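You operate a simulated robot arm through the tools that you are given. There is no shell and no other tool. Be economical: measure what you need, move in short steps, check, and stop when the job is done.

Carry out the task below with a simulated two-armed robot. There is one attempt and no reset: what you move stays moved.

Task
Put one of the short bolts from the near table top on the tall shelving third shelf from the top. Take the stepped block on the front bench top and put it away on the long bench top. Fetch the black test bottle from the parts stand top and stand it on top of the grey can there. Stack the seal kit box that says "V41" from the left stand top on top of the seal kit box marked "V46". Take the nylon block marked "L54" from the left stand top and put it on the left stand shelf. Stack the squat carton that says "Y67" from the left stand top on top of the squat carton marked "Y61". Fetch the pin tin from the top of the near cabinet and set it on top of the grey guard panel on the far table top. Any order will do. Set down upright: stepped block, test bottle, pin tin.
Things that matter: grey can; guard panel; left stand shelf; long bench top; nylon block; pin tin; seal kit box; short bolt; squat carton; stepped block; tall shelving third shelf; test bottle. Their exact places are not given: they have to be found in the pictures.

Only the result counts: the job must be done as asked and must still hold three seconds after the hand-in. Knocking over, shifting, dropping, spilling or breaking anything else fails it. A push-on lid holds only when it is set on centred and level and pressed home; a screw cap is set on level and turned clockwise until tight.

Robot
Two 7-joint arms with fingered hands on one trunk, on a base that drives. Base frame: it is fixed to the floor where the robot stands at the start and does not move with it; the origin is under the middle of the robot, x ahead of it, y to its left, z up. Lengths are in cm, angles in degrees, forces in N, time in s.
The left shoulder is at the start at [7, 14.2, 121.4], the right one opposite. With the tool pointing down near the work surface each hand reaches from about 38 to 78 cm from the robot's upright axis, wherever it stands, measured 20 degrees to its own side. Places, roughly: grey can [150, 325, 100]; guard panel [1050, -25, 100]; left stand shelf [570, 490, 30]; long bench top [750, -330, 90]; nylon block [600, 500, 100]; pin tin (7x7x9 cm) [1050, -340, 180]; seal kit box [575, 500, 100]; short bolt (3x3x6 cm) [170, -70, 100]; squat carton [625, 500, 100]; stepped block (9x4x5 cm) [-150, 180, 90]; tall shelving third shelf [210, -370, 90]; test bottle [150, 350, 100]. Payload 3.6 kg a hand.
The tool frame of a hand sits at the grasp point between the pads (the TCP): z along the fingers, y along the line on which they close. The tips reach 2.5 cm beyond it. Largest opening 8.8 cm; the body of the gripper starts 2.9 cm behind the TCP. The gripper is a hand of 5 fingers: y runs from the thumb to the fingers, the wrist lies at [-1.3, -9.7, -16.2] in the tool frame, and closing takes about 1.5 s.
Orientation is told as [roll, pitch, yaw] about the base's x, y, z axes, in that order, counted from this pose: with the fingers straight down and the wrist toward the robot, the tool's x, y and z point along [0, 1, 0], [1, 0, 0] and [0, 0, -1] of the base frame.

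Tools
- The arms move only by the tool step_arm. It takes "left_plan", "right_plan" or both (then of equal length, played together; a hand with none holds still); each is a list of rows, each an object (a shift or turn left out is 0, a gripper value left out holds the last) with "offset": the shift along the tool's x, y, z in units of 100 mm (1.0 is 100 mm), a list of three; "angular": the turn, a rotation vector about the tool's x, y, z in units of 180 degrees (1.0 is 180 degrees), a list of three; "grip": the closure, from 0 (fully open) to 1 (shut). In form: [{"offset": [tx, ty, tz], "angular": [rx, ry, rz], "grip": grip}, ...]. A call has 1 to 8 rows; each row is the pose to reach, as a shift and turn from the pose commanded when the call began, along the tool's axes at that moment. A call with a number of a shift or a turn outside -1 to 1 is refused whole. A row lasts 0.2 s, in which the tool goes at most 5 cm and 8.6 degrees; a call with a longer step from one row to the next is refused whole, and so is a gripper value outside its range. Where a pose cannot be reached the arm comes as near as it can. A force on the tool above 40 N (or 10 N above the force at the start of the call, whichever is more), or a blocked arm, ends the call early, and 0.2 s more pass. The fingers move at their own pace (about 7.2 cm/s each) and stop on an object; they squeeze with about 21 N. The grip force told is the motor's: it shows also when the fingers shut on nothing. Time passes only in rows, and 0.2 s behind the last, so rows that repeat a pose let the fingers close. The reply holds the time, the measured pose of the TCP, the force on the tool along the base axes, the opening and the grip force, in the units named above and with some noise, with the torque about the TCP (base axes, N m) and any sound that the robot's microphone picked up.
- Cameras (640 x 400 px; columns grow to the right, rows downward): "scene" is now at [13.3, -3.68, 144.9]; the picture's right is [-0.39, -0.92, 0.00], its down [-0.47, 0.20, -0.86] and it looks along [0.79, -0.34, -0.51] (base axes); focal length 279 px, centre (320, 200). "left" rides on the left gripper at [-5.9, -7.9, -10.5] in its tool frame; the picture's right is [-0.73, -0.32, 0.61], its down [0.62, -0.68, 0.38] and it looks along [0.29, 0.66, 0.70] (tool axes); focal length 234 px, centre (320, 200). "right" rides on the right gripper at [5.9, -7.9, -10.5] in its tool frame; the picture's right is [-0.73, 0.32, -0.61], its down [-0.62, -0.68, 0.38] and it looks along [-0.29, 0.66, 0.70] (tool axes); focal length 234 px, centre (320, 200).
- grab_frame(camera): a new picture of that camera. The clock stands still meanwhile.
- slide_trunk(by): slides the trunk up (or, below 0, down) by that many cm; the arms and the scene camera ride with it, the base frame stays. It gives what a move gives, with no picture.
- roll_base(legs): drives the robot by 1 to 6 legs, each [ahead, left, turn to the left] in cm, cm and degrees, along the robot's own axes; the way and the turn of a leg run together, so that a leg with both is an arc; at most 150 cm and 180 degrees a leg. The arms and the cameras ride along, it lands a little off, and it stops where it bumps. It gives what a move gives.
- set_grasp(shape, hand): the hand has 5 fingers and takes this shape, open, in about a second: jaw (thumb against the fingers, like two jaws); tri (thumb and two fingers); tip (a fingertip pinch); poke (one finger out to press); point (the index stretched); flat (the hand flat); cup (the hand cupped); fist (a fist). The gripper value then closes the fingers along that shape, each until it touches; the sizes above hold for jaw. It gives what a move gives, with no picture.
- aim_head(pan, tilt): turns the head with the scene camera to pan (to the left, within 86 degrees either way) and tilt (down, from -29 to 69), counted from straight ahead of the robot. It gives what a move gives.
- point_at(camera, pixels): for up to 12 pixels [column, row] of the newest picture of that camera ("zoom" is the newest enlarged one), the place [x, y, z] in the base frame of the surface seen there, good to about 0.2 cm. The clock stands still meanwhile.
- inspect(camera, box): a new picture of the part [left, top, right, bottom] of that camera's present view, enlarged. The clock stands still meanwhile.
- close_job(): hands the job in; it is judged then, once.

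Work in short steps. Measure before you move; look again where a grasp or a placing could have gone wrong, and mend it. You have 138 turns and 164 pictures in all, those below and enlarged ones among them. Open the grippers and draw the arms clear of the work before you hand the job in, unless the task says otherwise; then end with one line.

The tools are called as name(argument=value, ...) on one line, values as JSON. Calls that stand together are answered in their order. step_arm: Moves the arms, as the interface text tells. Its arguments: {"type":"object","properties":{"left_plan":{"type":"array","items":{"type":"object","properties":{"offset":{"type":"array","items":{"type":"number"}},"angular":{"type":"array","items":{"type":"number"}},"grip":{"type":"number"}}}},"right_plan":{"type":"array","items":{"type":"object","properties":{"offset":{"type":"array","items":{"type":"number"}},"angular":{"type":"array","items":{"type":"number"}},"grip":{"type":"number"}}}}},"required":[]} The other tools are called the same way: slide_trunk (by) slides the trunk up or down; set_grasp (shape, hand) gives the hand a shape; roll_base (legs) drives the base; aim_head (pan, tilt) turns the head that bears the scene camera; grab_frame (camera) takes a picture; point_at (camera, pixels) gives the place of the surface under pixels of a picture; inspect (camera, box) takes an enlarged picture of a part of a camera's view; close_job () hands the job in.

At the start:

```text
clock: 0.0
left_eef_pos: [54.14, 9.12, 119.47]
left_tcp_rot: [0.0, 0.0, -0.1]
left_wrist_force: [0.7, 0.5, 0.1]
left_moment: [0.0, -0.01, 0.0]
left_width: 8.76
left_gripper_force: 0.1
left_shape: jaw
right_eef_pos: [42.93, -37.03, 118.52]
right_tcp_rot: [0.1, -0.1, 0.1]
right_wrist_force: [-0.2, 0.8, -0.2]
right_moment: [-0.02, -0.05, -0.03]
right_width: 8.78
right_gripper_force: 0.0
right_shape: jaw
trunk travel left (down, up): [-75.0, 19.0]
robot x, y, heading: [-0.01, 0.0, -0.2]
head pan, tilt: [-23.1, 30.6]
```

scene: 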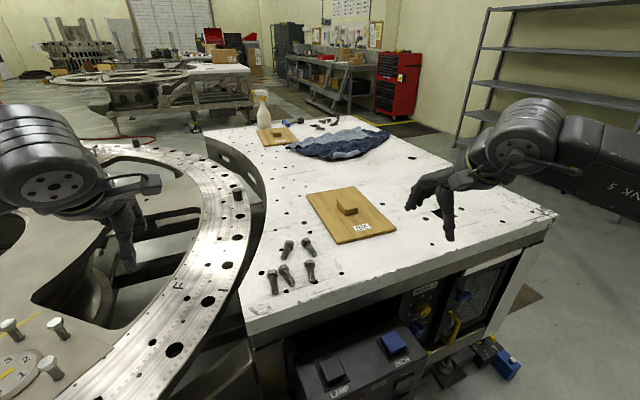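
right: 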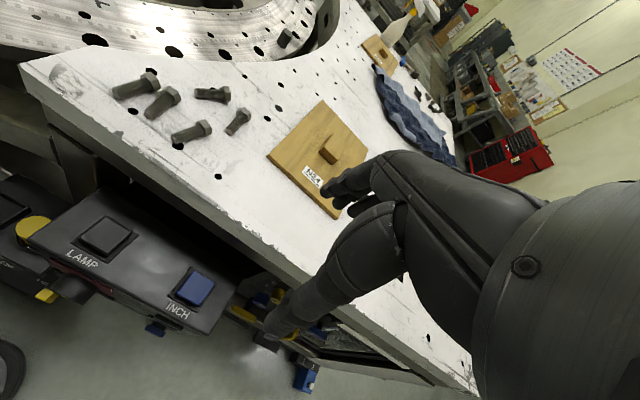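
left: 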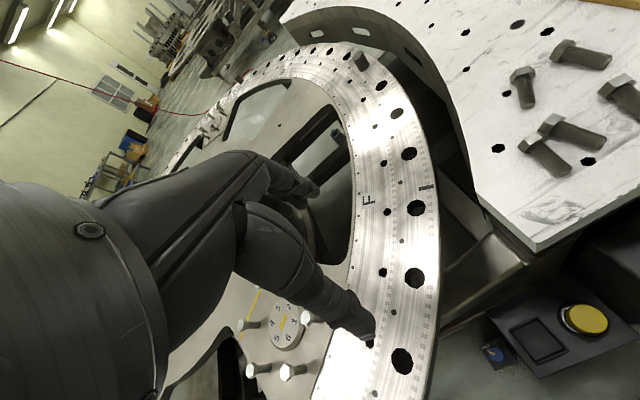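

The scene picture shows five bolts around (273,280)-(310,270) on the near table. I measure them and the surroundings.

point_at(camera="scene", pixels=[[273, 282], [286, 275], [310, 272], [288, 248], [308, 247], [346, 206], [245, 330], [555, 215], [475, 115], [510, 50], [490, 85], [205, 130]])

inspect(camera="scene", box=[230, 170, 430, 320])

aim_head(pan=-60, tilt=20)

grab_frame(camera="scene")

```text
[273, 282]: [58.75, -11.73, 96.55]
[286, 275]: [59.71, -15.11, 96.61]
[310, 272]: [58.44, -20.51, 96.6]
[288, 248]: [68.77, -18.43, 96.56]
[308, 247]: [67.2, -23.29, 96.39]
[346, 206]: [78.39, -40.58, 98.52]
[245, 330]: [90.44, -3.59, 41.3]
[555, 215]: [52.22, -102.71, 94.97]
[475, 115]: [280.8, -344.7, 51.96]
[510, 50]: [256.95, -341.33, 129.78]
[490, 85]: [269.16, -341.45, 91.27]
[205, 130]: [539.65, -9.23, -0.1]
```

```text
2.67 times, centred on (330, 245) of scene
```

zoom: 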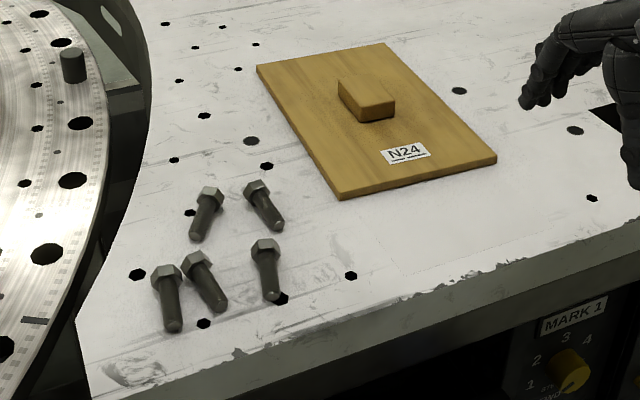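

```text
clock: 1.0
left_eef_pos: [54.11, 8.89, 119.41]
left_tcp_rot: [0.0, 0.0, 0.0]
left_wrist_force: [-0.1, 0.6, -0.5]
left_moment: [0.0, -0.02, 0.02]
left_width: 8.77
left_gripper_force: 0.2
left_shape: jaw
right_eef_pos: [43.1, -36.92, 118.51]
right_tcp_rot: [0.0, 0.0, 0.0]
right_wrist_force: [0.1, -0.9, -0.3]
right_moment: [0.05, -0.03, 0.0]
right_width: 8.79
right_gripper_force: 0.1
right_shape: jaw
trunk travel left (down, up): [-75.0, 19.0]
robot x, y, heading: [0.22, -0.05, -0.1]
head pan, tilt: [-60.0, 20.0]
```

```text
159 pictures are left
```

scene: 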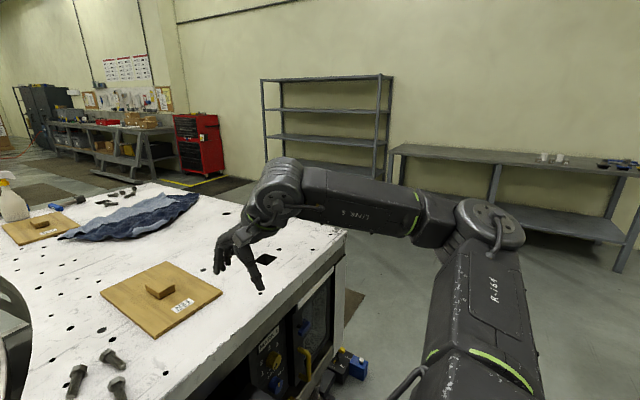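

I measure the bolt ends in the zoomed picture to get axes and lengths.

point_at(camera="zoom", pixels=[[266, 246], [271, 297], [256, 188], [279, 226], [210, 192], [197, 236], [165, 272], [173, 327], [193, 260], [222, 306], [320, 330], [230, 200]])

point_at(camera="scene", pixels=[[320, 77], [330, 110], [325, 138], [320, 165], [266, 80], [391, 76], [131, 189], [122, 192], [346, 235], [385, 150]])

inspect(camera="scene", box=[240, 60, 420, 180])

inspect(camera="scene", box=[0, 160, 210, 290])

```text
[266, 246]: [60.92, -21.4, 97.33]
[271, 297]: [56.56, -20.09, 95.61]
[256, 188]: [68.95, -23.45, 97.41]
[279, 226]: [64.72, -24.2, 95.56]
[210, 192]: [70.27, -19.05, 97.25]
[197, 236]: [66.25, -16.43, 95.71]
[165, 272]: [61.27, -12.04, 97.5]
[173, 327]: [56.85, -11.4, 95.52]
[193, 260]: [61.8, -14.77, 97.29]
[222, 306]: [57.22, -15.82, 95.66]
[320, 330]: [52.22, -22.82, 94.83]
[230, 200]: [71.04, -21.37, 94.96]
```

```text
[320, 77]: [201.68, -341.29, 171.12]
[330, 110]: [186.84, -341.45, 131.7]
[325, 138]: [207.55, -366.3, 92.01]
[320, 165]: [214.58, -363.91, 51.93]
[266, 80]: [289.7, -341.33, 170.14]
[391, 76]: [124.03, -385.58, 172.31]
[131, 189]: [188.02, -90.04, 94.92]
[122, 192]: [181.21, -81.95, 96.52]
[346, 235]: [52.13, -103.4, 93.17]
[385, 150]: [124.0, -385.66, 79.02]
```

```text
3.33 times, centred on (330, 120) of scene
```

zoom: 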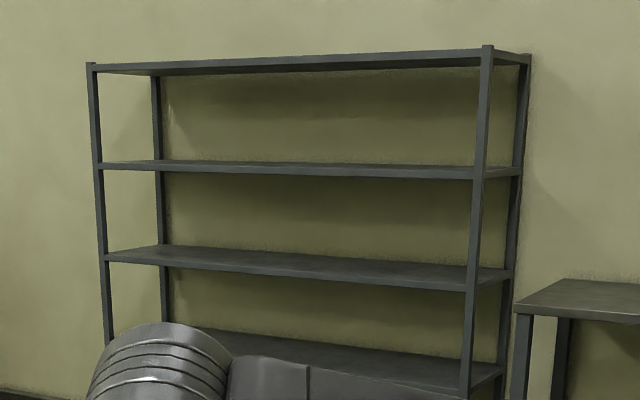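

```text
3.05 times, centred on (105, 225) of scene
```

zoom: 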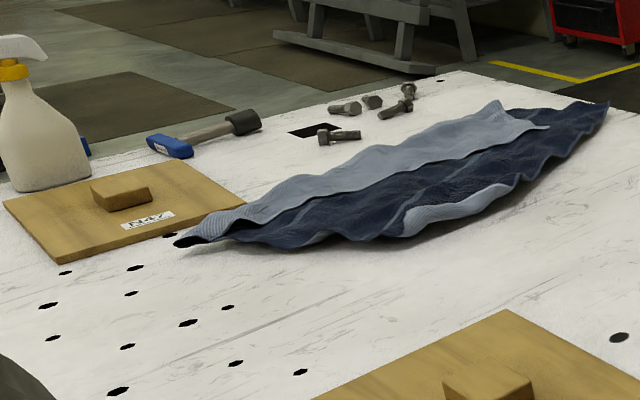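

Two bolt groups: near ones at x≈60 and far ones at x≈185. I measure the far ones' lengths for comparison.

point_at(camera="zoom", pixels=[[320, 137], [360, 135], [331, 110], [360, 107], [381, 115], [411, 104], [364, 101], [380, 102], [404, 90], [412, 96], [190, 145], [245, 122]])

inspect(camera="scene", box=[90, 180, 150, 218])

inspect(camera="right", box=[100, 60, 260, 160])

```text
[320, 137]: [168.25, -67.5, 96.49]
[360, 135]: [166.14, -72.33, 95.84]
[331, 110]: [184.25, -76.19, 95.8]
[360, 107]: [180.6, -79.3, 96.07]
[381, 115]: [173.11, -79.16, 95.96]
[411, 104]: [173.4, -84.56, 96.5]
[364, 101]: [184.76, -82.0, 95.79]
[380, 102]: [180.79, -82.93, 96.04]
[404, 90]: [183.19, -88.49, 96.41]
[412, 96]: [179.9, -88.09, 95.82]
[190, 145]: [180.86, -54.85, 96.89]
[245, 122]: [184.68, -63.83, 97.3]
```

```text
10.53 times, centred on (120, 199) of scene
```

zoom: 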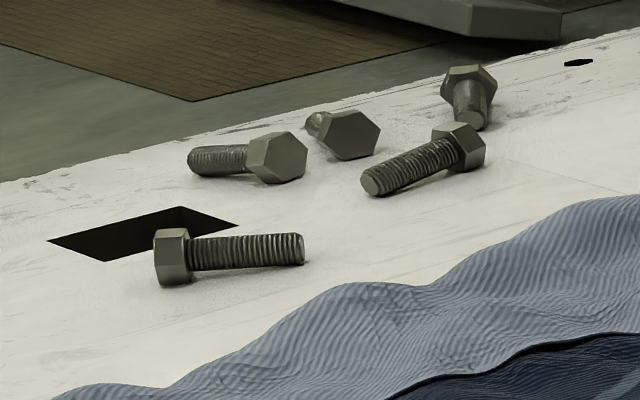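

```text
4.00 times, centred on (180, 110) of right
```

zoom: 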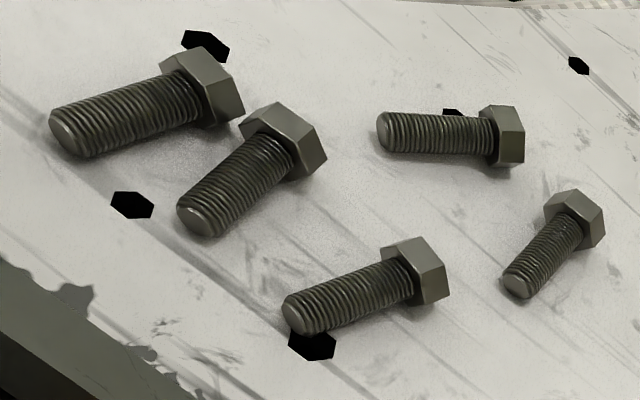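

I measure near bolts precisely in this right-camera zoom.

point_at(camera="zoom", pixels=[[64, 137], [225, 80], [232, 108], [194, 218], [312, 150], [300, 335], [300, 318], [436, 282], [384, 133], [515, 150], [517, 284], [595, 225]])

inspect(camera="scene", box=[90, 180, 150, 218])

point_at(camera="zoom", pixels=[[160, 265], [180, 260], [299, 248], [192, 162], [290, 160], [372, 182], [478, 150], [465, 135], [345, 135], [475, 118], [210, 250]])

```text
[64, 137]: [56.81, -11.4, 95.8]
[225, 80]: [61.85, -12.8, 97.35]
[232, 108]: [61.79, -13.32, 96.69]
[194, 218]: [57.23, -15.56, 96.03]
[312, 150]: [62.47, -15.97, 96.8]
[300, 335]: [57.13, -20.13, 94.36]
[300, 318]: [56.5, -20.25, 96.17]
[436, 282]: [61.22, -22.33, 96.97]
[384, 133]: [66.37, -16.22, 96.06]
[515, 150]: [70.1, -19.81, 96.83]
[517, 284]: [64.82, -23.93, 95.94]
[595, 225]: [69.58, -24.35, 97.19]
```

```text
10.53 times, centred on (120, 199) of scene
```

zoom: 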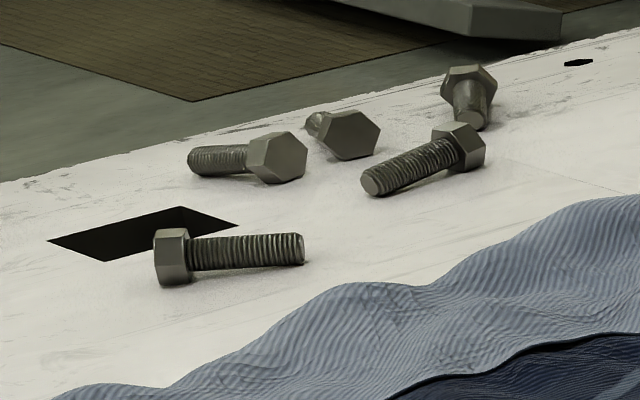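

```text
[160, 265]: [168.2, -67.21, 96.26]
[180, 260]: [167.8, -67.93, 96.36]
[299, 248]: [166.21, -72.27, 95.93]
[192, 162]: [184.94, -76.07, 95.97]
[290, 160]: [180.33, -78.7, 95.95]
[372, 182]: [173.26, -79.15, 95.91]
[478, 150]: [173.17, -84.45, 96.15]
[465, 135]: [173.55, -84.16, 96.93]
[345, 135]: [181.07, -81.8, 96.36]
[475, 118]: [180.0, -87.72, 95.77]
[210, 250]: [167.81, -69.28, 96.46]
```

All bolts are alike (5.3 cm). The hint matches the far group, so I'll take the one at (167,-70), approached from the table's right side. I measure the table edge and floor there.

point_at(camera="scene", pixels=[[346, 232], [300, 217], [250, 200], [215, 189], [190, 183], [150, 182], [100, 193], [360, 365], [355, 300], [240, 185], [405, 160], [560, 230]])

aim_head(pan=-75, tilt=45)

grab_frame(camera="scene")

aim_head(pan=75, tilt=25)

grab_frame(camera="scene")

```text
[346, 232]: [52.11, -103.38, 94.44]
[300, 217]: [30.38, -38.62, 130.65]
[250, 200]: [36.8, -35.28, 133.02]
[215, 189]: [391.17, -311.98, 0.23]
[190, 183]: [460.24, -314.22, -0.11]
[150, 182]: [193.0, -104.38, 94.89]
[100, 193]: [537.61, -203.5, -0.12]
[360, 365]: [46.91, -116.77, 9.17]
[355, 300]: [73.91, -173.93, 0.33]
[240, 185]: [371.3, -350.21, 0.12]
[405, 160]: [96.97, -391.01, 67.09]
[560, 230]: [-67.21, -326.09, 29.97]
```

```text
clock: 1.9
left_eef_pos: [54.15, 8.99, 119.56]
left_tcp_rot: [0.0, 0.0, 0.0]
left_wrist_force: [0.0, 0.8, 0.1]
left_moment: [0.0, -0.01, -0.02]
left_width: 8.78
left_gripper_force: 0.1
left_shape: jaw
right_eef_pos: [42.91, -36.94, 118.41]
right_tcp_rot: [-0.1, 0.0, -0.1]
right_wrist_force: [0.3, 0.4, 0.1]
right_moment: [-0.01, -0.02, 0.03]
right_width: 8.77
right_gripper_force: 0.0
right_shape: jaw
trunk travel left (down, up): [-75.0, 19.0]
robot x, y, heading: [0.03, 0.58, -0.1]
head pan, tilt: [-75.0, 45.0]
```

```text
153 pictures are left
```

scene: 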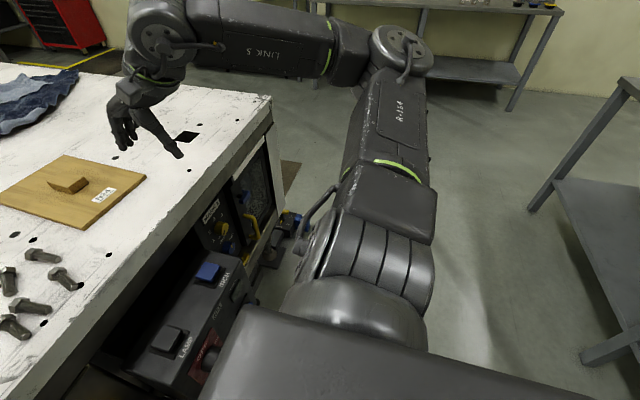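

```text
clock: 4.3
left_eef_pos: [54.05, 8.99, 119.4]
left_tcp_rot: [0.0, 0.0, 0.1]
left_wrist_force: [0.1, -0.9, 0.7]
left_moment: [0.03, 0.0, -0.03]
left_width: 8.74
left_gripper_force: 0.1
left_shape: jaw
right_eef_pos: [43.01, -37.0, 118.55]
right_tcp_rot: [0.0, 0.0, 0.0]
right_wrist_force: [-1.0, -1.3, 0.5]
right_moment: [-0.03, 0.01, -0.03]
right_width: 8.78
right_gripper_force: 0.1
right_shape: jaw
trunk travel left (down, up): [-75.0, 19.0]
robot x, y, heading: [0.23, 0.16, 0.0]
head pan, tilt: [75.0, 25.0]
```

```text
152 pictures are left
```

scene: 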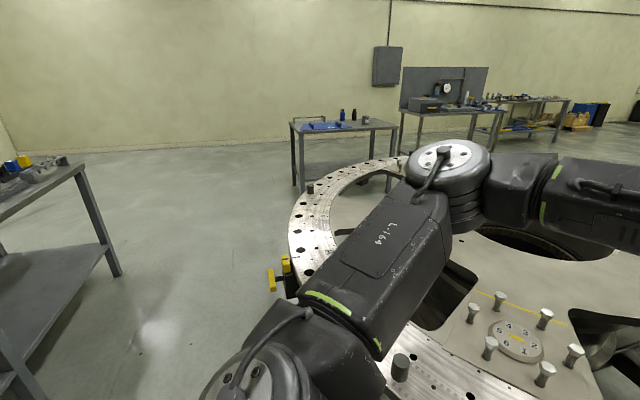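

I look fully right for obstacles before driving.

aim_head(pan=-86, tilt=35)

grab_frame(camera="scene")

point_at(camera="scene", pixels=[[440, 300], [500, 200], [520, 270], [560, 300], [600, 320], [600, 150], [560, 180], [480, 140], [220, 220], [120, 220], [60, 150], [540, 350]])

```text
clock: 6.7
left_eef_pos: [54.21, 8.99, 119.45]
left_tcp_rot: [0.0, 0.0, 0.0]
left_wrist_force: [0.3, 0.3, 0.0]
left_moment: [0.0, 0.04, 0.02]
left_width: 8.79
left_gripper_force: 0.2
left_shape: jaw
right_eef_pos: [42.89, -37.0, 118.5]
right_tcp_rot: [-0.1, 0.0, -0.1]
right_wrist_force: [0.3, -0.6, -0.4]
right_moment: [0.02, 0.02, -0.01]
right_width: 8.74
right_gripper_force: 0.0
right_shape: jaw
trunk travel left (down, up): [-75.0, 19.0]
robot x, y, heading: [0.21, 0.03, -0.0]
head pan, tilt: [-85.9, 35.0]
```

```text
151 pictures are left
```

scene: 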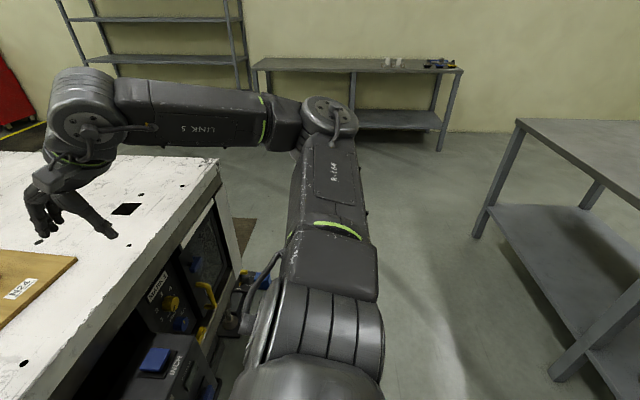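

```text
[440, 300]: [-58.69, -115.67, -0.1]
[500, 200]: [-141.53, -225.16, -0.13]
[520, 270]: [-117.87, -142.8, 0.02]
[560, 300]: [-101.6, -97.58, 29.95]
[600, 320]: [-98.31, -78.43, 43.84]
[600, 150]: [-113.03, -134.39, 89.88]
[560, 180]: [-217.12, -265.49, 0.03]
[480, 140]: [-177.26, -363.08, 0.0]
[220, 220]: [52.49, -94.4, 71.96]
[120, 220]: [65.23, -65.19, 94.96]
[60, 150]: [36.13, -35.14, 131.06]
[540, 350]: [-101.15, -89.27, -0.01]
```

The floor right of the table is clear (rear bench begins at x<-98). I drive back, sidestep right, go forward past the table and turn around at its far end.

roll_base(legs=[[-30, 0, 0], [0, -145, 0], [0, -30, 0], [140, 0, 0], [140, 0, 0], [0, 0, 150]])

aim_head(pan=0, tilt=35)

grab_frame(camera="scene")

point_at(camera="scene", pixels=[[400, 220], [320, 200], [450, 250], [500, 300], [550, 200], [250, 350], [320, 370], [420, 370]])

```text
clock: 36.6
left_eef_pos: [200.25, -156.77, 119.39]
left_tcp_rot: [0.1, -0.1, 147.5]
left_wrist_force: [-0.2, 0.0, -0.2]
left_moment: [0.0, 0.01, 0.04]
left_width: 8.76
left_gripper_force: 0.1
left_shape: jaw
right_eef_pos: [234.43, -124.01, 118.53]
right_tcp_rot: [0.0, -0.1, 147.5]
right_wrist_force: [0.4, 0.2, 0.2]
right_moment: [0.03, 0.0, 0.03]
right_width: 8.78
right_gripper_force: 0.0
right_shape: jaw
trunk travel left (down, up): [-75.0, 19.0]
robot x, y, heading: [250.59, -178.45, 147.6]
head pan, tilt: [-85.9, 35.0]
```

```text
clock: 38.2
left_eef_pos: [200.31, -156.7, 119.46]
left_tcp_rot: [-0.1, 0.1, 147.4]
left_wrist_force: [0.2, -0.2, -0.5]
left_moment: [-0.03, 0.03, -0.02]
left_width: 8.77
left_gripper_force: 0.0
left_shape: jaw
right_eef_pos: [234.3, -123.95, 118.45]
right_tcp_rot: [0.0, 0.0, 147.5]
right_wrist_force: [0.5, 0.6, 0.0]
right_moment: [0.03, 0.02, 0.03]
right_width: 8.76
right_gripper_force: 0.1
right_shape: jaw
trunk travel left (down, up): [-75.0, 19.0]
robot x, y, heading: [250.84, -178.4, 147.5]
head pan, tilt: [0.0, 35.0]
```

```text
150 pictures are left
```

scene: 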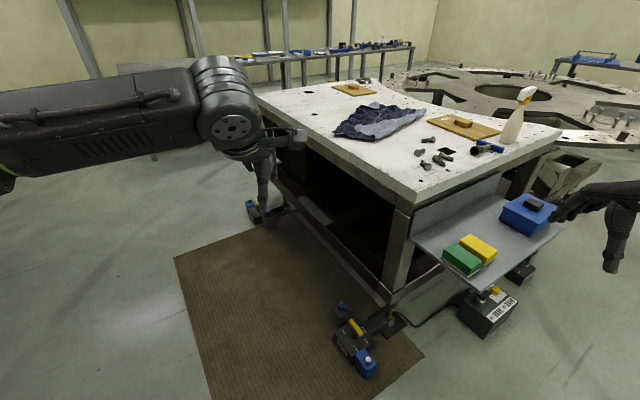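

```text
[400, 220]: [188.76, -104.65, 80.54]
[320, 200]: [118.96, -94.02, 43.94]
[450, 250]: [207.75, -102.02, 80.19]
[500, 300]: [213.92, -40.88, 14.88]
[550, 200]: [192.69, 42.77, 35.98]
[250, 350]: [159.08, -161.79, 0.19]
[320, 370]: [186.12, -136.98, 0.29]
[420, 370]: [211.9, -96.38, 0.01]
```

The table end holds a side tray, so I take the side approach instead: to (143,-178), face +y, then close in.

roll_base(legs=[[90.7, 57.8, 0], [0, 0, -57.5], [33, 0, 0]])

aim_head(pan=-15, tilt=45)

grab_frame(camera="scene")

grab_frame(camera="right")

```text
clock: 48.0
left_eef_pos: [134.7, -90.95, 119.7]
left_tcp_rot: [0.0, -0.1, 89.7]
left_wrist_force: [1.1, -1.2, -0.1]
left_moment: [-0.02, 0.03, 0.01]
left_width: 8.74
left_gripper_force: 0.0
left_shape: jaw
right_eef_pos: [180.64, -102.31, 118.65]
right_tcp_rot: [0.0, -0.1, 89.7]
right_wrist_force: [0.1, 0.0, 0.5]
right_moment: [-0.01, -0.01, 0.02]
right_width: 8.77
right_gripper_force: 0.2
right_shape: jaw
trunk travel left (down, up): [-75.0, 19.0]
robot x, y, heading: [143.2, -145.07, 89.8]
head pan, tilt: [0.0, 35.0]
```

```text
clock: 48.8
left_eef_pos: [134.76, -90.96, 119.41]
left_tcp_rot: [-0.1, 0.1, 89.9]
left_wrist_force: [-0.2, 0.0, 0.7]
left_moment: [-0.02, 0.0, 0.01]
left_width: 8.81
left_gripper_force: 0.0
left_shape: jaw
right_eef_pos: [180.59, -102.13, 118.46]
right_tcp_rot: [0.0, -0.1, 89.9]
right_wrist_force: [0.3, -0.2, 0.0]
right_moment: [-0.04, -0.02, 0.01]
right_width: 8.77
right_gripper_force: 0.0
right_shape: jaw
trunk travel left (down, up): [-75.0, 19.0]
robot x, y, heading: [143.78, -144.67, 90.0]
head pan, tilt: [-15.0, 45.0]
```

```text
149 pictures are left
```

scene: 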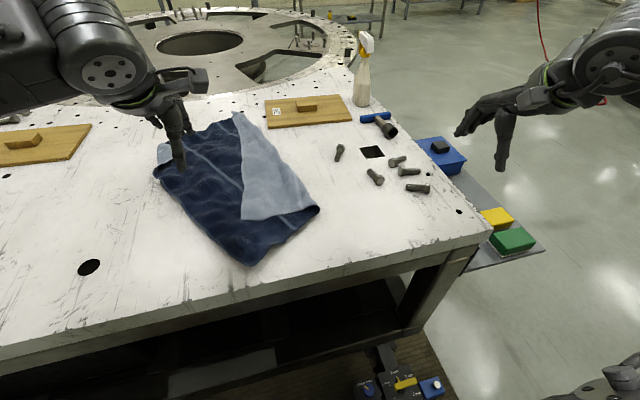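

```text
148 pictures are left
```

right: 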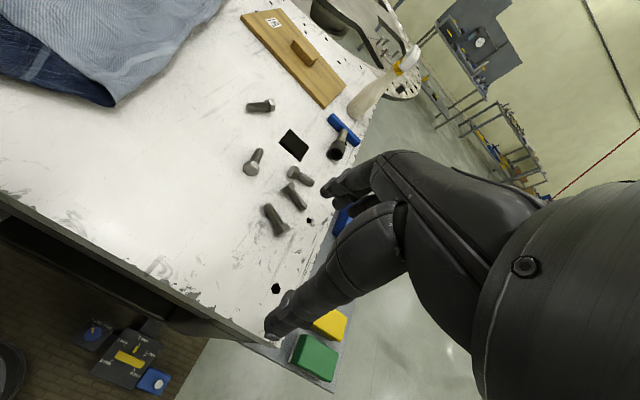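

The isolated bolt at (338,152) is best. I advance 8 cm, then bring the right hand over it while turning it 68° so that it closes across the bolt.

roll_base(legs=[[8, 0, 0]])

grab_frame(camera="scene")

point_at(camera="scene", pixels=[[338, 164], [337, 168], [335, 175], [337, 160], [340, 162]])

inspect(camera="scene", box=[300, 130, 440, 220])

```text
clock: 49.9
left_eef_pos: [134.82, -82.95, 119.6]
left_tcp_rot: [0.0, -0.1, 89.8]
left_wrist_force: [0.8, -0.2, -0.2]
left_moment: [-0.02, 0.0, -0.02]
left_width: 8.76
left_gripper_force: 0.1
left_shape: jaw
right_eef_pos: [180.7, -94.29, 118.6]
right_tcp_rot: [0.1, -0.1, 89.9]
right_wrist_force: [-0.1, -0.7, -0.4]
right_moment: [0.03, 0.01, 0.0]
right_width: 8.77
right_gripper_force: 0.1
right_shape: jaw
trunk travel left (down, up): [-75.0, 19.0]
robot x, y, heading: [143.82, -136.86, 89.9]
head pan, tilt: [-15.0, 45.0]
```

```text
147 pictures are left
```

scene: 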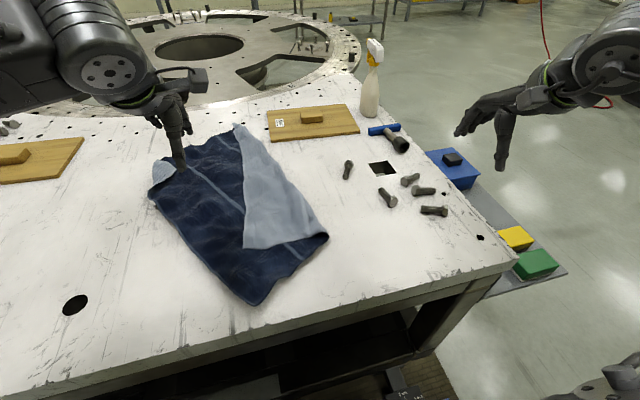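

```text
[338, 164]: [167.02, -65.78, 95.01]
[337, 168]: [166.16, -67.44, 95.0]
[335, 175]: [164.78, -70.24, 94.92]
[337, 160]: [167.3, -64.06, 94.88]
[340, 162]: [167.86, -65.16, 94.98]
```

```text
4.44 times, centred on (370, 175) of scene
```

zoom: 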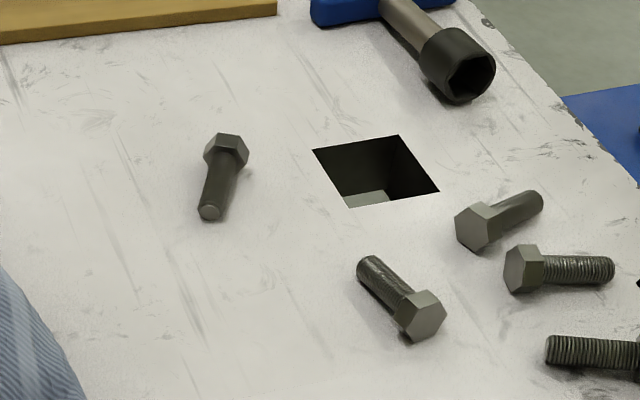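

The bolt runs from (168.2,-67.2) to (166.2,-72.3). I move the right hand above its middle.

step_arm(right_plan=[{"offset": [0.168, 0.306, 0.08], "angular": [0, 0, -0.047]}, {"offset": [0.336, 0.6, 0.2], "angular": [0, 0, -0.094]}, {"offset": [0.6, 0.95, 0.3], "angular": [0, 0, -0.141]}, {"offset": [0.8, 1.0, 0.4], "angular": [0, 0, -0.188]}, {"offset": [0.9, 1.0, 0.5], "angular": [0, 0, -0.235]}, {"offset": [1.0, 1.0, 0.6], "angular": [0, 0, -0.282]}, {"offset": [1.0, 1.0, 0.7], "angular": [0, 0, -0.329]}, {"offset": [1.0, 1.0, 0.85], "angular": [0, 0, -0.377], "grip": 0.2}])

grab_frame(camera="right")

```text
clock: 51.7
left_eef_pos: [134.69, -82.84, 119.23]
left_tcp_rot: [-0.1, 0.0, 89.9]
left_wrist_force: [-0.4, 0.0, 0.7]
left_moment: [0.03, -0.04, 0.03]
left_width: 8.76
left_gripper_force: 0.0
left_shape: jaw
right_eef_pos: [153.58, -94.54, 104.66]
right_tcp_rot: [-1.6, 0.2, 154.4]
right_wrist_force: [-0.9, -0.3, -0.2]
right_moment: [-0.01, -0.01, 0.03]
right_width: 7.05
right_gripper_force: 0.0
right_shape: jaw
right hand out of reach, approached as far as the arm can: row 3, 4, 5, 6, 7, 8
trunk travel left (down, up): [-75.0, 19.0]
robot x, y, heading: [143.41, -137.4, 90.0]
head pan, tilt: [-15.0, 45.0]
```

```text
145 pictures are left
```

right: 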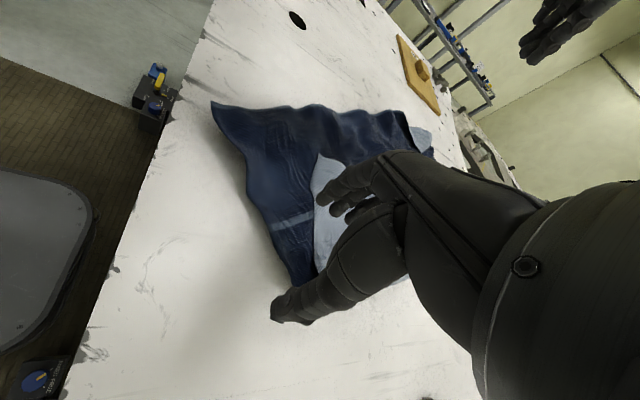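

Out of reach: the wrist twist is limited that way. I'll instead take the outermost bolt of the cluster, whose axis is nearly along x and needs only about −15° of yaw. First I turn the hand back.

step_arm(right_plan=[{"offset": [-0.1, -0.2, -0.2], "angular": [0, 0, 0.047]}, {"offset": [-0.2, -0.4, -0.4], "angular": [0, 0, 0.094]}, {"offset": [-0.3, -0.5, -0.6], "angular": [0, 0, 0.141]}, {"offset": [-0.4, -0.6, -0.6], "angular": [0, 0, 0.188]}, {"offset": [-0.5, -0.7, -0.6], "angular": [0, 0, 0.235]}, {"offset": [-0.6, -0.8, -0.6], "angular": [0, 0, 0.282]}, {"offset": [-0.8, -0.9, -0.6], "angular": [0, 0, 0.329]}, {"offset": [-1.0, -1.0, -0.6], "angular": [0, 0, 0.377]}])

aim_head(pan=-25, tilt=55)

inspect(camera="scene", box=[220, 60, 460, 210])

```text
clock: 53.5
left_eef_pos: [134.85, -82.79, 119.32]
left_tcp_rot: [-0.1, 0.0, 89.7]
left_wrist_force: [-0.6, 0.2, 0.9]
left_moment: [0.02, -0.02, 0.01]
left_width: 8.77
left_gripper_force: 0.1
left_shape: jaw
right_eef_pos: [166.73, -90.15, 111.24]
right_tcp_rot: [-0.7, -1.4, 86.2]
right_wrist_force: [0.3, 0.5, -0.1]
right_moment: [0.02, 0.02, 0.04]
right_width: 7.04
right_gripper_force: 0.2
right_shape: jaw
trunk travel left (down, up): [-75.0, 19.0]
robot x, y, heading: [143.72, -137.16, 89.7]
head pan, tilt: [-15.0, 45.0]
```

```text
clock: 54.2
left_eef_pos: [134.76, -83.01, 119.36]
left_tcp_rot: [0.0, 0.0, 89.8]
left_wrist_force: [0.2, 0.1, 0.3]
left_moment: [0.0, -0.03, 0.01]
left_width: 8.76
left_gripper_force: 0.0
left_shape: jaw
right_eef_pos: [166.74, -90.15, 111.11]
right_tcp_rot: [-0.9, -1.5, 86.4]
right_wrist_force: [0.3, -0.7, 0.2]
right_moment: [0.01, -0.01, -0.04]
right_width: 7.04
right_gripper_force: 0.1
right_shape: jaw
trunk travel left (down, up): [-75.0, 19.0]
robot x, y, heading: [143.67, -136.81, 90.0]
head pan, tilt: [-25.0, 55.0]
```

```text
2.67 times, centred on (340, 135) of scene
```

zoom: 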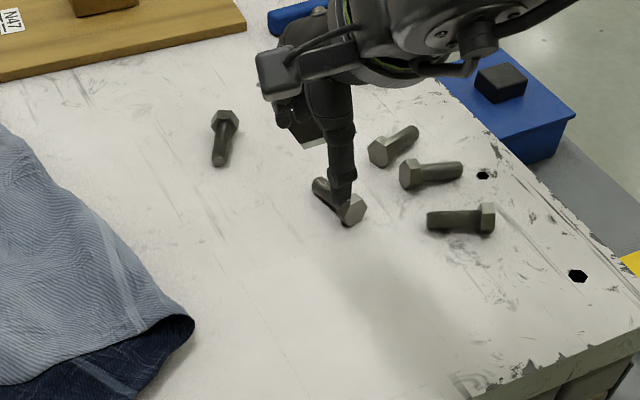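

I measure the outer bolt C at zoom (430,222)-(487,218) and its neighbours.

point_at(camera="zoom", pixels=[[431, 220], [450, 219], [466, 218], [487, 212], [408, 172], [440, 170], [460, 171], [450, 240]])

```text
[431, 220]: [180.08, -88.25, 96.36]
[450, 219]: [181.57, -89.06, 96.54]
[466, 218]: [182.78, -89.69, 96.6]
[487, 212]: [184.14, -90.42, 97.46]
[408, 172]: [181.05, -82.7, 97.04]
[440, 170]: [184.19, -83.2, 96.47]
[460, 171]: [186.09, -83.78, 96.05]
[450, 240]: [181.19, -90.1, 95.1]
```

I move over bolt C, turning −22° and narrowing the opening to about 3.6 cm.

step_arm(right_plan=[{"offset": [-0.33, 0.05, 0], "angular": [0, 0, 0.04], "grip": 0.6}, {"offset": [-0.66, 0.09, 0], "angular": [0, 0, 0.08]}, {"offset": [-1.0, 0.12, 0], "angular": [0, 0, 0.122]}, {"offset": [-1.0, 0.12, 0], "angular": [0, 0, 0.122]}])

```text
clock: 55.2
left_eef_pos: [134.79, -82.98, 119.3]
left_tcp_rot: [0.0, 0.0, 89.8]
left_wrist_force: [-0.2, 0.1, 0.6]
left_moment: [0.02, 0.01, -0.01]
left_width: 8.76
left_gripper_force: 0.0
left_shape: jaw
right_eef_pos: [176.66, -89.54, 111.43]
right_tcp_rot: [-0.2, -1.7, 64.4]
right_wrist_force: [-0.7, 0.5, 0.1]
right_moment: [0.0, 0.0, 0.02]
right_width: 3.57
right_gripper_force: 0.2
right_shape: jaw
trunk travel left (down, up): [-75.0, 19.0]
robot x, y, heading: [143.54, -137.41, 89.6]
head pan, tilt: [-25.0, 55.0]
```

Next, centre over the bolt and descend to hover at z≈103; then look.

step_arm(right_plan=[{"offset": [-0.458, 0.257, 0]}, {"offset": [-0.458, 0.257, 0.4]}, {"offset": [-0.458, 0.257, 0.8]}, {"offset": [-0.458, 0.257, 0.8]}])

inspect(camera="right", box=[180, 100, 460, 340])

inspect(camera="scene", box=[280, 60, 440, 160])

```text
refused: row 1 steps farther than a row can; nothing moved
```

```text
1.67 times, centred on (320, 220) of right
```

zoom: 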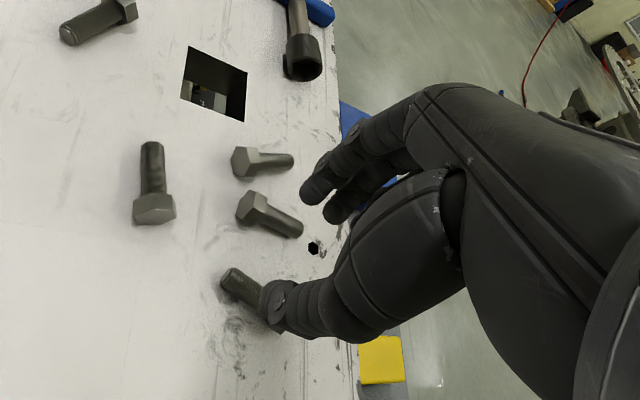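

```text
4.00 times, centred on (360, 110) of scene
```

zoom: 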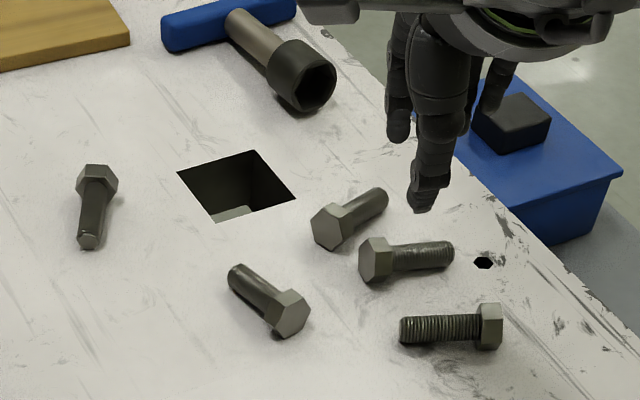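

Row too long; I split it.

step_arm(right_plan=[{"offset": [-0.3, 0.17, 0]}, {"offset": [-0.458, 0.257, 0.2]}, {"offset": [-0.458, 0.257, 0.5]}, {"offset": [-0.458, 0.257, 0.85]}, {"offset": [-0.458, 0.257, 0.85]}])

inspect(camera="right", box=[180, 100, 460, 340])

inspect(camera="scene", box=[280, 60, 440, 160])

```text
clock: 56.4
left_eef_pos: [134.74, -82.99, 119.25]
left_tcp_rot: [0.0, 0.1, 89.8]
left_wrist_force: [0.8, 0.0, 0.5]
left_moment: [0.01, -0.02, 0.04]
left_width: 8.77
left_gripper_force: 0.0
left_shape: jaw
right_eef_pos: [182.09, -89.03, 103.08]
right_tcp_rot: [-0.1, -1.7, 64.4]
right_wrist_force: [0.2, -0.1, -0.9]
right_moment: [0.0, 0.0, 0.04]
right_width: 3.56
right_gripper_force: 0.0
right_shape: jaw
trunk travel left (down, up): [-75.0, 19.0]
robot x, y, heading: [143.57, -137.0, 89.7]
head pan, tilt: [-25.0, 55.0]
```

```text
1.67 times, centred on (320, 220) of right
```

zoom: 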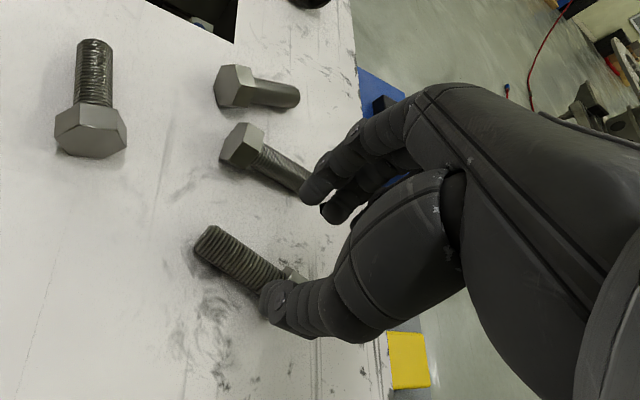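

```text
4.00 times, centred on (360, 110) of scene
```

zoom: 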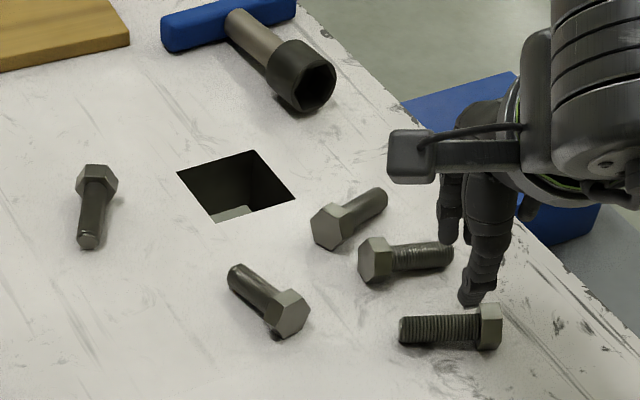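

The tool axis projects on the shank middle. I descend to z≈97.8 and close.

step_arm(right_plan=[{"offset": [0, 0, 0.2]}, {"offset": [0, 0, 0.4]}, {"offset": [0, 0, 0.52]}, {"offset": [0, 0, 0.52], "grip": 1}, {"offset": [0, 0, 0.52], "grip": 1}, {"offset": [0, 0, 0.52], "grip": 1}, {"offset": [0, 0, 0.52], "grip": 1}, {"offset": [0, 0, 0.52], "grip": 1}])

inspect(camera="scene", box=[280, 60, 440, 160])

```text
clock: 58.2
left_eef_pos: [134.82, -83.03, 119.3]
left_tcp_rot: [0.0, 0.0, 89.8]
left_wrist_force: [-0.1, -1.2, 0.7]
left_moment: [0.03, -0.06, 0.02]
left_width: 8.76
left_gripper_force: 0.0
left_shape: jaw
right_eef_pos: [182.39, -88.89, 97.83]
right_tcp_rot: [-0.1, -1.8, 64.5]
right_wrist_force: [-0.3, -0.1, 0.8]
right_moment: [0.0, -0.01, 0.01]
right_width: 0.96
right_gripper_force: 20.8
right_shape: jaw
trunk travel left (down, up): [-75.0, 19.0]
robot x, y, heading: [143.36, -137.18, 90.0]
head pan, tilt: [-25.0, 55.0]
```

```text
4.00 times, centred on (360, 110) of scene
```

zoom: 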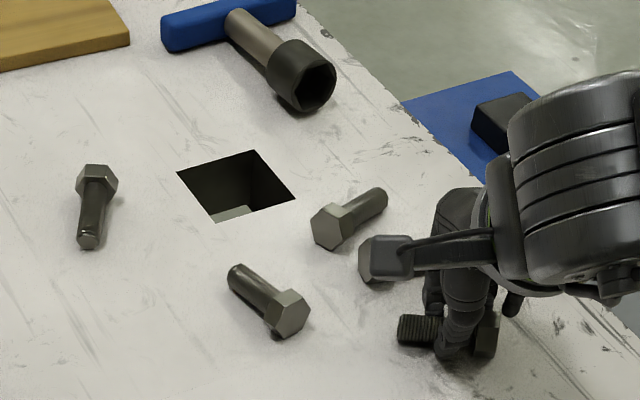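

Bolt gripped (0.96 cm). I lift it straight up, back out, turn around and drive toward the shelving.

step_arm(right_plan=[{"offset": [0, 0, -0.3]}, {"offset": [0, 0, -0.6]}, {"offset": [0, 0, -0.95]}, {"offset": [0, 0, -0.95]}])

roll_base(legs=[[-40, 0, 0], [0, 0, 180], [90, 80, 0]])

aim_head(pan=-15, tilt=35)

grab_frame(camera="scene")

grab_frame(camera="right")

```text
clock: 59.2
left_eef_pos: [134.83, -82.91, 119.13]
left_tcp_rot: [0.0, 0.0, 89.7]
left_wrist_force: [-0.8, -0.7, 0.2]
left_moment: [0.04, -0.05, -0.02]
left_width: 8.76
left_gripper_force: 0.0
left_shape: jaw
right_eef_pos: [182.22, -89.14, 107.25]
right_tcp_rot: [-0.2, -1.7, 64.5]
right_wrist_force: [-0.8, -0.3, -2.2]
right_moment: [0.0, 0.0, 0.02]
right_width: 0.96
right_gripper_force: 20.8
right_shape: jaw
trunk travel left (down, up): [-75.0, 19.0]
robot x, y, heading: [143.21, -136.97, 89.7]
head pan, tilt: [-25.0, 55.0]
```

```text
clock: 74.8
left_eef_pos: [232.36, -321.26, 119.13]
left_tcp_rot: [0.0, 0.0, -90.2]
left_wrist_force: [-0.3, 0.3, 0.1]
left_moment: [0.03, 0.03, 0.0]
left_width: 8.79
left_gripper_force: 0.2
left_shape: jaw
right_eef_pos: [185.02, -314.98, 107.18]
right_tcp_rot: [-0.1, -1.7, -115.5]
right_wrist_force: [-1.6, 0.6, -1.3]
right_moment: [-0.01, 0.01, -0.01]
right_width: 0.94
right_gripper_force: 20.8
right_shape: jaw
trunk travel left (down, up): [-75.0, 19.0]
robot x, y, heading: [223.39, -267.24, -89.9]
head pan, tilt: [-25.0, 55.0]
```

```text
clock: 75.6
left_eef_pos: [232.41, -321.24, 119.04]
left_tcp_rot: [0.0, 0.0, -90.2]
left_wrist_force: [-0.2, 0.3, 0.5]
left_moment: [-0.01, 0.01, -0.01]
left_width: 8.79
left_gripper_force: 0.1
left_shape: jaw
right_eef_pos: [185.02, -315.05, 107.0]
right_tcp_rot: [-0.1, -1.7, -115.6]
right_wrist_force: [-0.4, -0.1, -1.0]
right_moment: [0.0, -0.01, 0.02]
right_width: 0.95
right_gripper_force: 21.0
right_shape: jaw
trunk travel left (down, up): [-75.0, 19.0]
robot x, y, heading: [223.47, -266.82, -90.2]
head pan, tilt: [-15.0, 35.0]
```

```text
138 pictures are left
```

scene: 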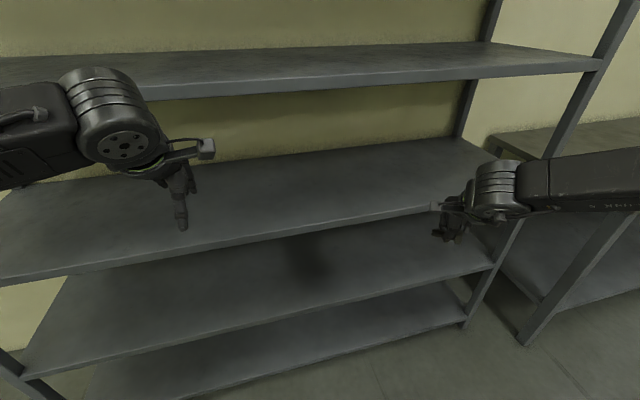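

```text
137 pictures are left
```

right: 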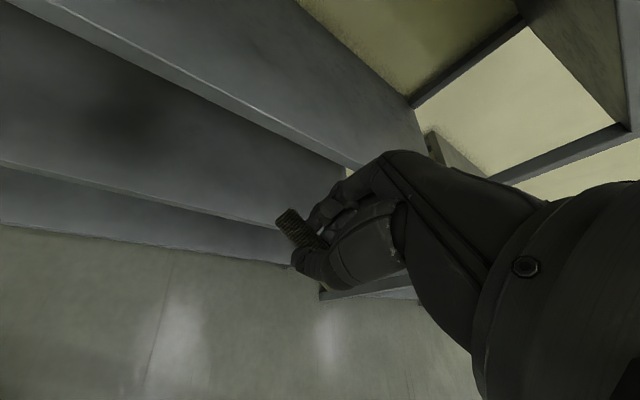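

I check shelf heights, then advance 18 cm.

point_at(camera="scene", pixels=[[330, 85], [330, 65], [330, 222], [330, 180], [350, 265], [400, 210]])

roll_base(legs=[[19, 0, 0]])

```text
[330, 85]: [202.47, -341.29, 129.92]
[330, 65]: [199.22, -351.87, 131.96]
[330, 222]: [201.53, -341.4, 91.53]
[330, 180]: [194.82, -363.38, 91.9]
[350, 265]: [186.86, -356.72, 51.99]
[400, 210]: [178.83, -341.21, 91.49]
```

```text
clock: 77.1
left_eef_pos: [232.3, -340.07, 119.22]
left_tcp_rot: [0.0, -0.1, -90.1]
left_wrist_force: [0.3, -0.6, -0.3]
left_moment: [-0.02, 0.04, -0.02]
left_width: 8.79
left_gripper_force: 0.2
left_shape: jaw
right_eef_pos: [185.11, -333.87, 107.18]
right_tcp_rot: [0.0, -1.8, -115.5]
right_wrist_force: [-0.3, 0.4, -0.4]
right_moment: [0.02, -0.04, -0.01]
right_width: 0.93
right_gripper_force: 20.9
right_shape: jaw
trunk travel left (down, up): [-75.0, 19.0]
robot x, y, heading: [223.6, -286.18, -89.9]
head pan, tilt: [-15.0, 35.0]
```

Shelf surface is at z=91.9. I extend over the shelf, descending partly.

step_arm(right_plan=[{"offset": [0, 0, 0.3]}, {"offset": [0.1, 0.1, 0.6]}, {"offset": [0.4, 0.4, 0.6]}, {"offset": [0.7, 0.7, 0.6]}, {"offset": [1.0, 1.0, 0.6]}, {"offset": [1.0, 1.0, 0.6]}])

grab_frame(camera="scene")

```text
clock: 78.5
left_eef_pos: [232.23, -340.2, 119.21]
left_tcp_rot: [0.0, 0.0, -90.3]
left_wrist_force: [-0.3, 0.0, -0.1]
left_moment: [-0.02, -0.02, 0.0]
left_width: 8.78
left_gripper_force: 0.1
left_shape: jaw
right_eef_pos: [189.56, -347.63, 101.33]
right_tcp_rot: [0.0, -1.7, -115.5]
right_wrist_force: [-0.1, -0.8, -0.9]
right_moment: [-0.02, -0.01, 0.02]
right_width: 0.94
right_gripper_force: 20.5
right_shape: jaw
trunk travel left (down, up): [-75.0, 19.0]
robot x, y, heading: [223.43, -286.3, -90.0]
head pan, tilt: [-15.0, 35.0]
```

```text
136 pictures are left
```

scene: 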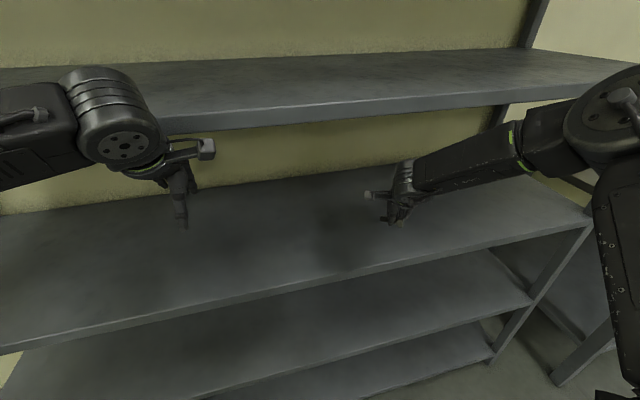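

Descend 6.4 cm to just touch, open, then rise.

step_arm(right_plan=[{"offset": [0, 0, 0.3]}, {"offset": [0, 0, 0.5]}, {"offset": [0, 0, 0.64]}, {"offset": [0, 0, 0.64]}, {"offset": [0, 0, 0.64], "grip": 0.6}, {"offset": [0, 0, 0.64], "grip": 0.6}, {"offset": [0, 0, 0.3], "grip": 0.6}, {"offset": [0, 0, -0.1], "grip": 0.6}])

grab_frame(camera="right")

```text
clock: 80.3
left_eef_pos: [232.43, -340.16, 119.23]
left_tcp_rot: [0.0, -0.1, -90.2]
left_wrist_force: [-0.3, 0.4, -0.7]
left_moment: [-0.07, 0.0, -0.02]
left_width: 8.76
left_gripper_force: 0.1
left_shape: jaw
right_eef_pos: [189.7, -347.43, 102.67]
right_tcp_rot: [-0.1, -1.7, -115.6]
right_wrist_force: [-0.4, 0.3, 0.8]
right_moment: [-0.04, -0.02, 0.02]
right_width: 3.5
right_gripper_force: 0.0
right_shape: jaw
trunk travel left (down, up): [-75.0, 19.0]
robot x, y, heading: [223.62, -285.93, -89.8]
head pan, tilt: [-15.0, 35.0]
```

```text
135 pictures are left
```

right: 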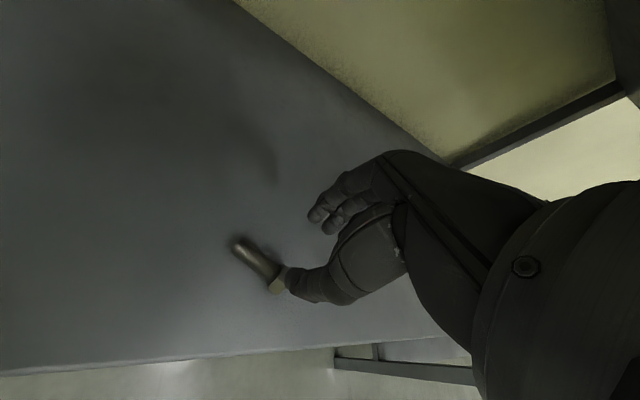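

Bolt is lying on the shelf at (270,265). I back out and drive to the front bench for the stepped block.

roll_base(legs=[[-45, 0, 0], [0, 0, -90], [125, 0, 0], [125, 0, 0], [0, -150, 0], [0, -150, 0]])

aim_head(pan=-40, tilt=30)

grab_frame(camera="scene")

```text
clock: 112.9
left_eef_pos: [-78.34, 54.22, 119.08]
left_tcp_rot: [0.0, 0.0, 178.9]
left_wrist_force: [0.1, -0.1, -0.2]
left_moment: [-0.03, -0.05, -0.05]
left_width: 8.8
left_gripper_force: 0.1
left_shape: jaw
right_eef_pos: [-85.06, 96.84, 102.43]
right_tcp_rot: [-0.2, -1.8, 153.6]
right_wrist_force: [0.3, 0.3, 0.8]
right_moment: [-0.02, 0.0, 0.01]
right_width: 3.52
right_gripper_force: 0.0
right_shape: jaw
trunk travel left (down, up): [-75.0, 19.0]
robot x, y, heading: [-24.08, 62.3, 178.6]
head pan, tilt: [-15.0, 35.0]
```

```text
clock: 113.8
left_eef_pos: [-78.51, 54.21, 119.24]
left_tcp_rot: [-0.1, 0.0, 178.9]
left_wrist_force: [0.3, -0.5, -0.7]
left_moment: [0.01, -0.02, 0.02]
left_width: 8.77
left_gripper_force: 0.0
left_shape: jaw
right_eef_pos: [-85.08, 96.95, 102.56]
right_tcp_rot: [0.0, -1.7, 153.7]
right_wrist_force: [-0.6, 0.4, -0.3]
right_moment: [-0.01, -0.01, -0.02]
right_width: 3.52
right_gripper_force: 0.0
right_shape: jaw
trunk travel left (down, up): [-75.0, 19.0]
robot x, y, heading: [-24.06, 61.91, 179.1]
head pan, tilt: [-40.0, 30.0]
```

```text
134 pictures are left
```

scene: 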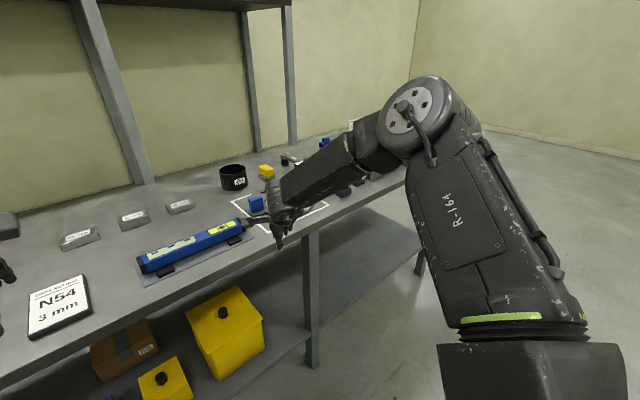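

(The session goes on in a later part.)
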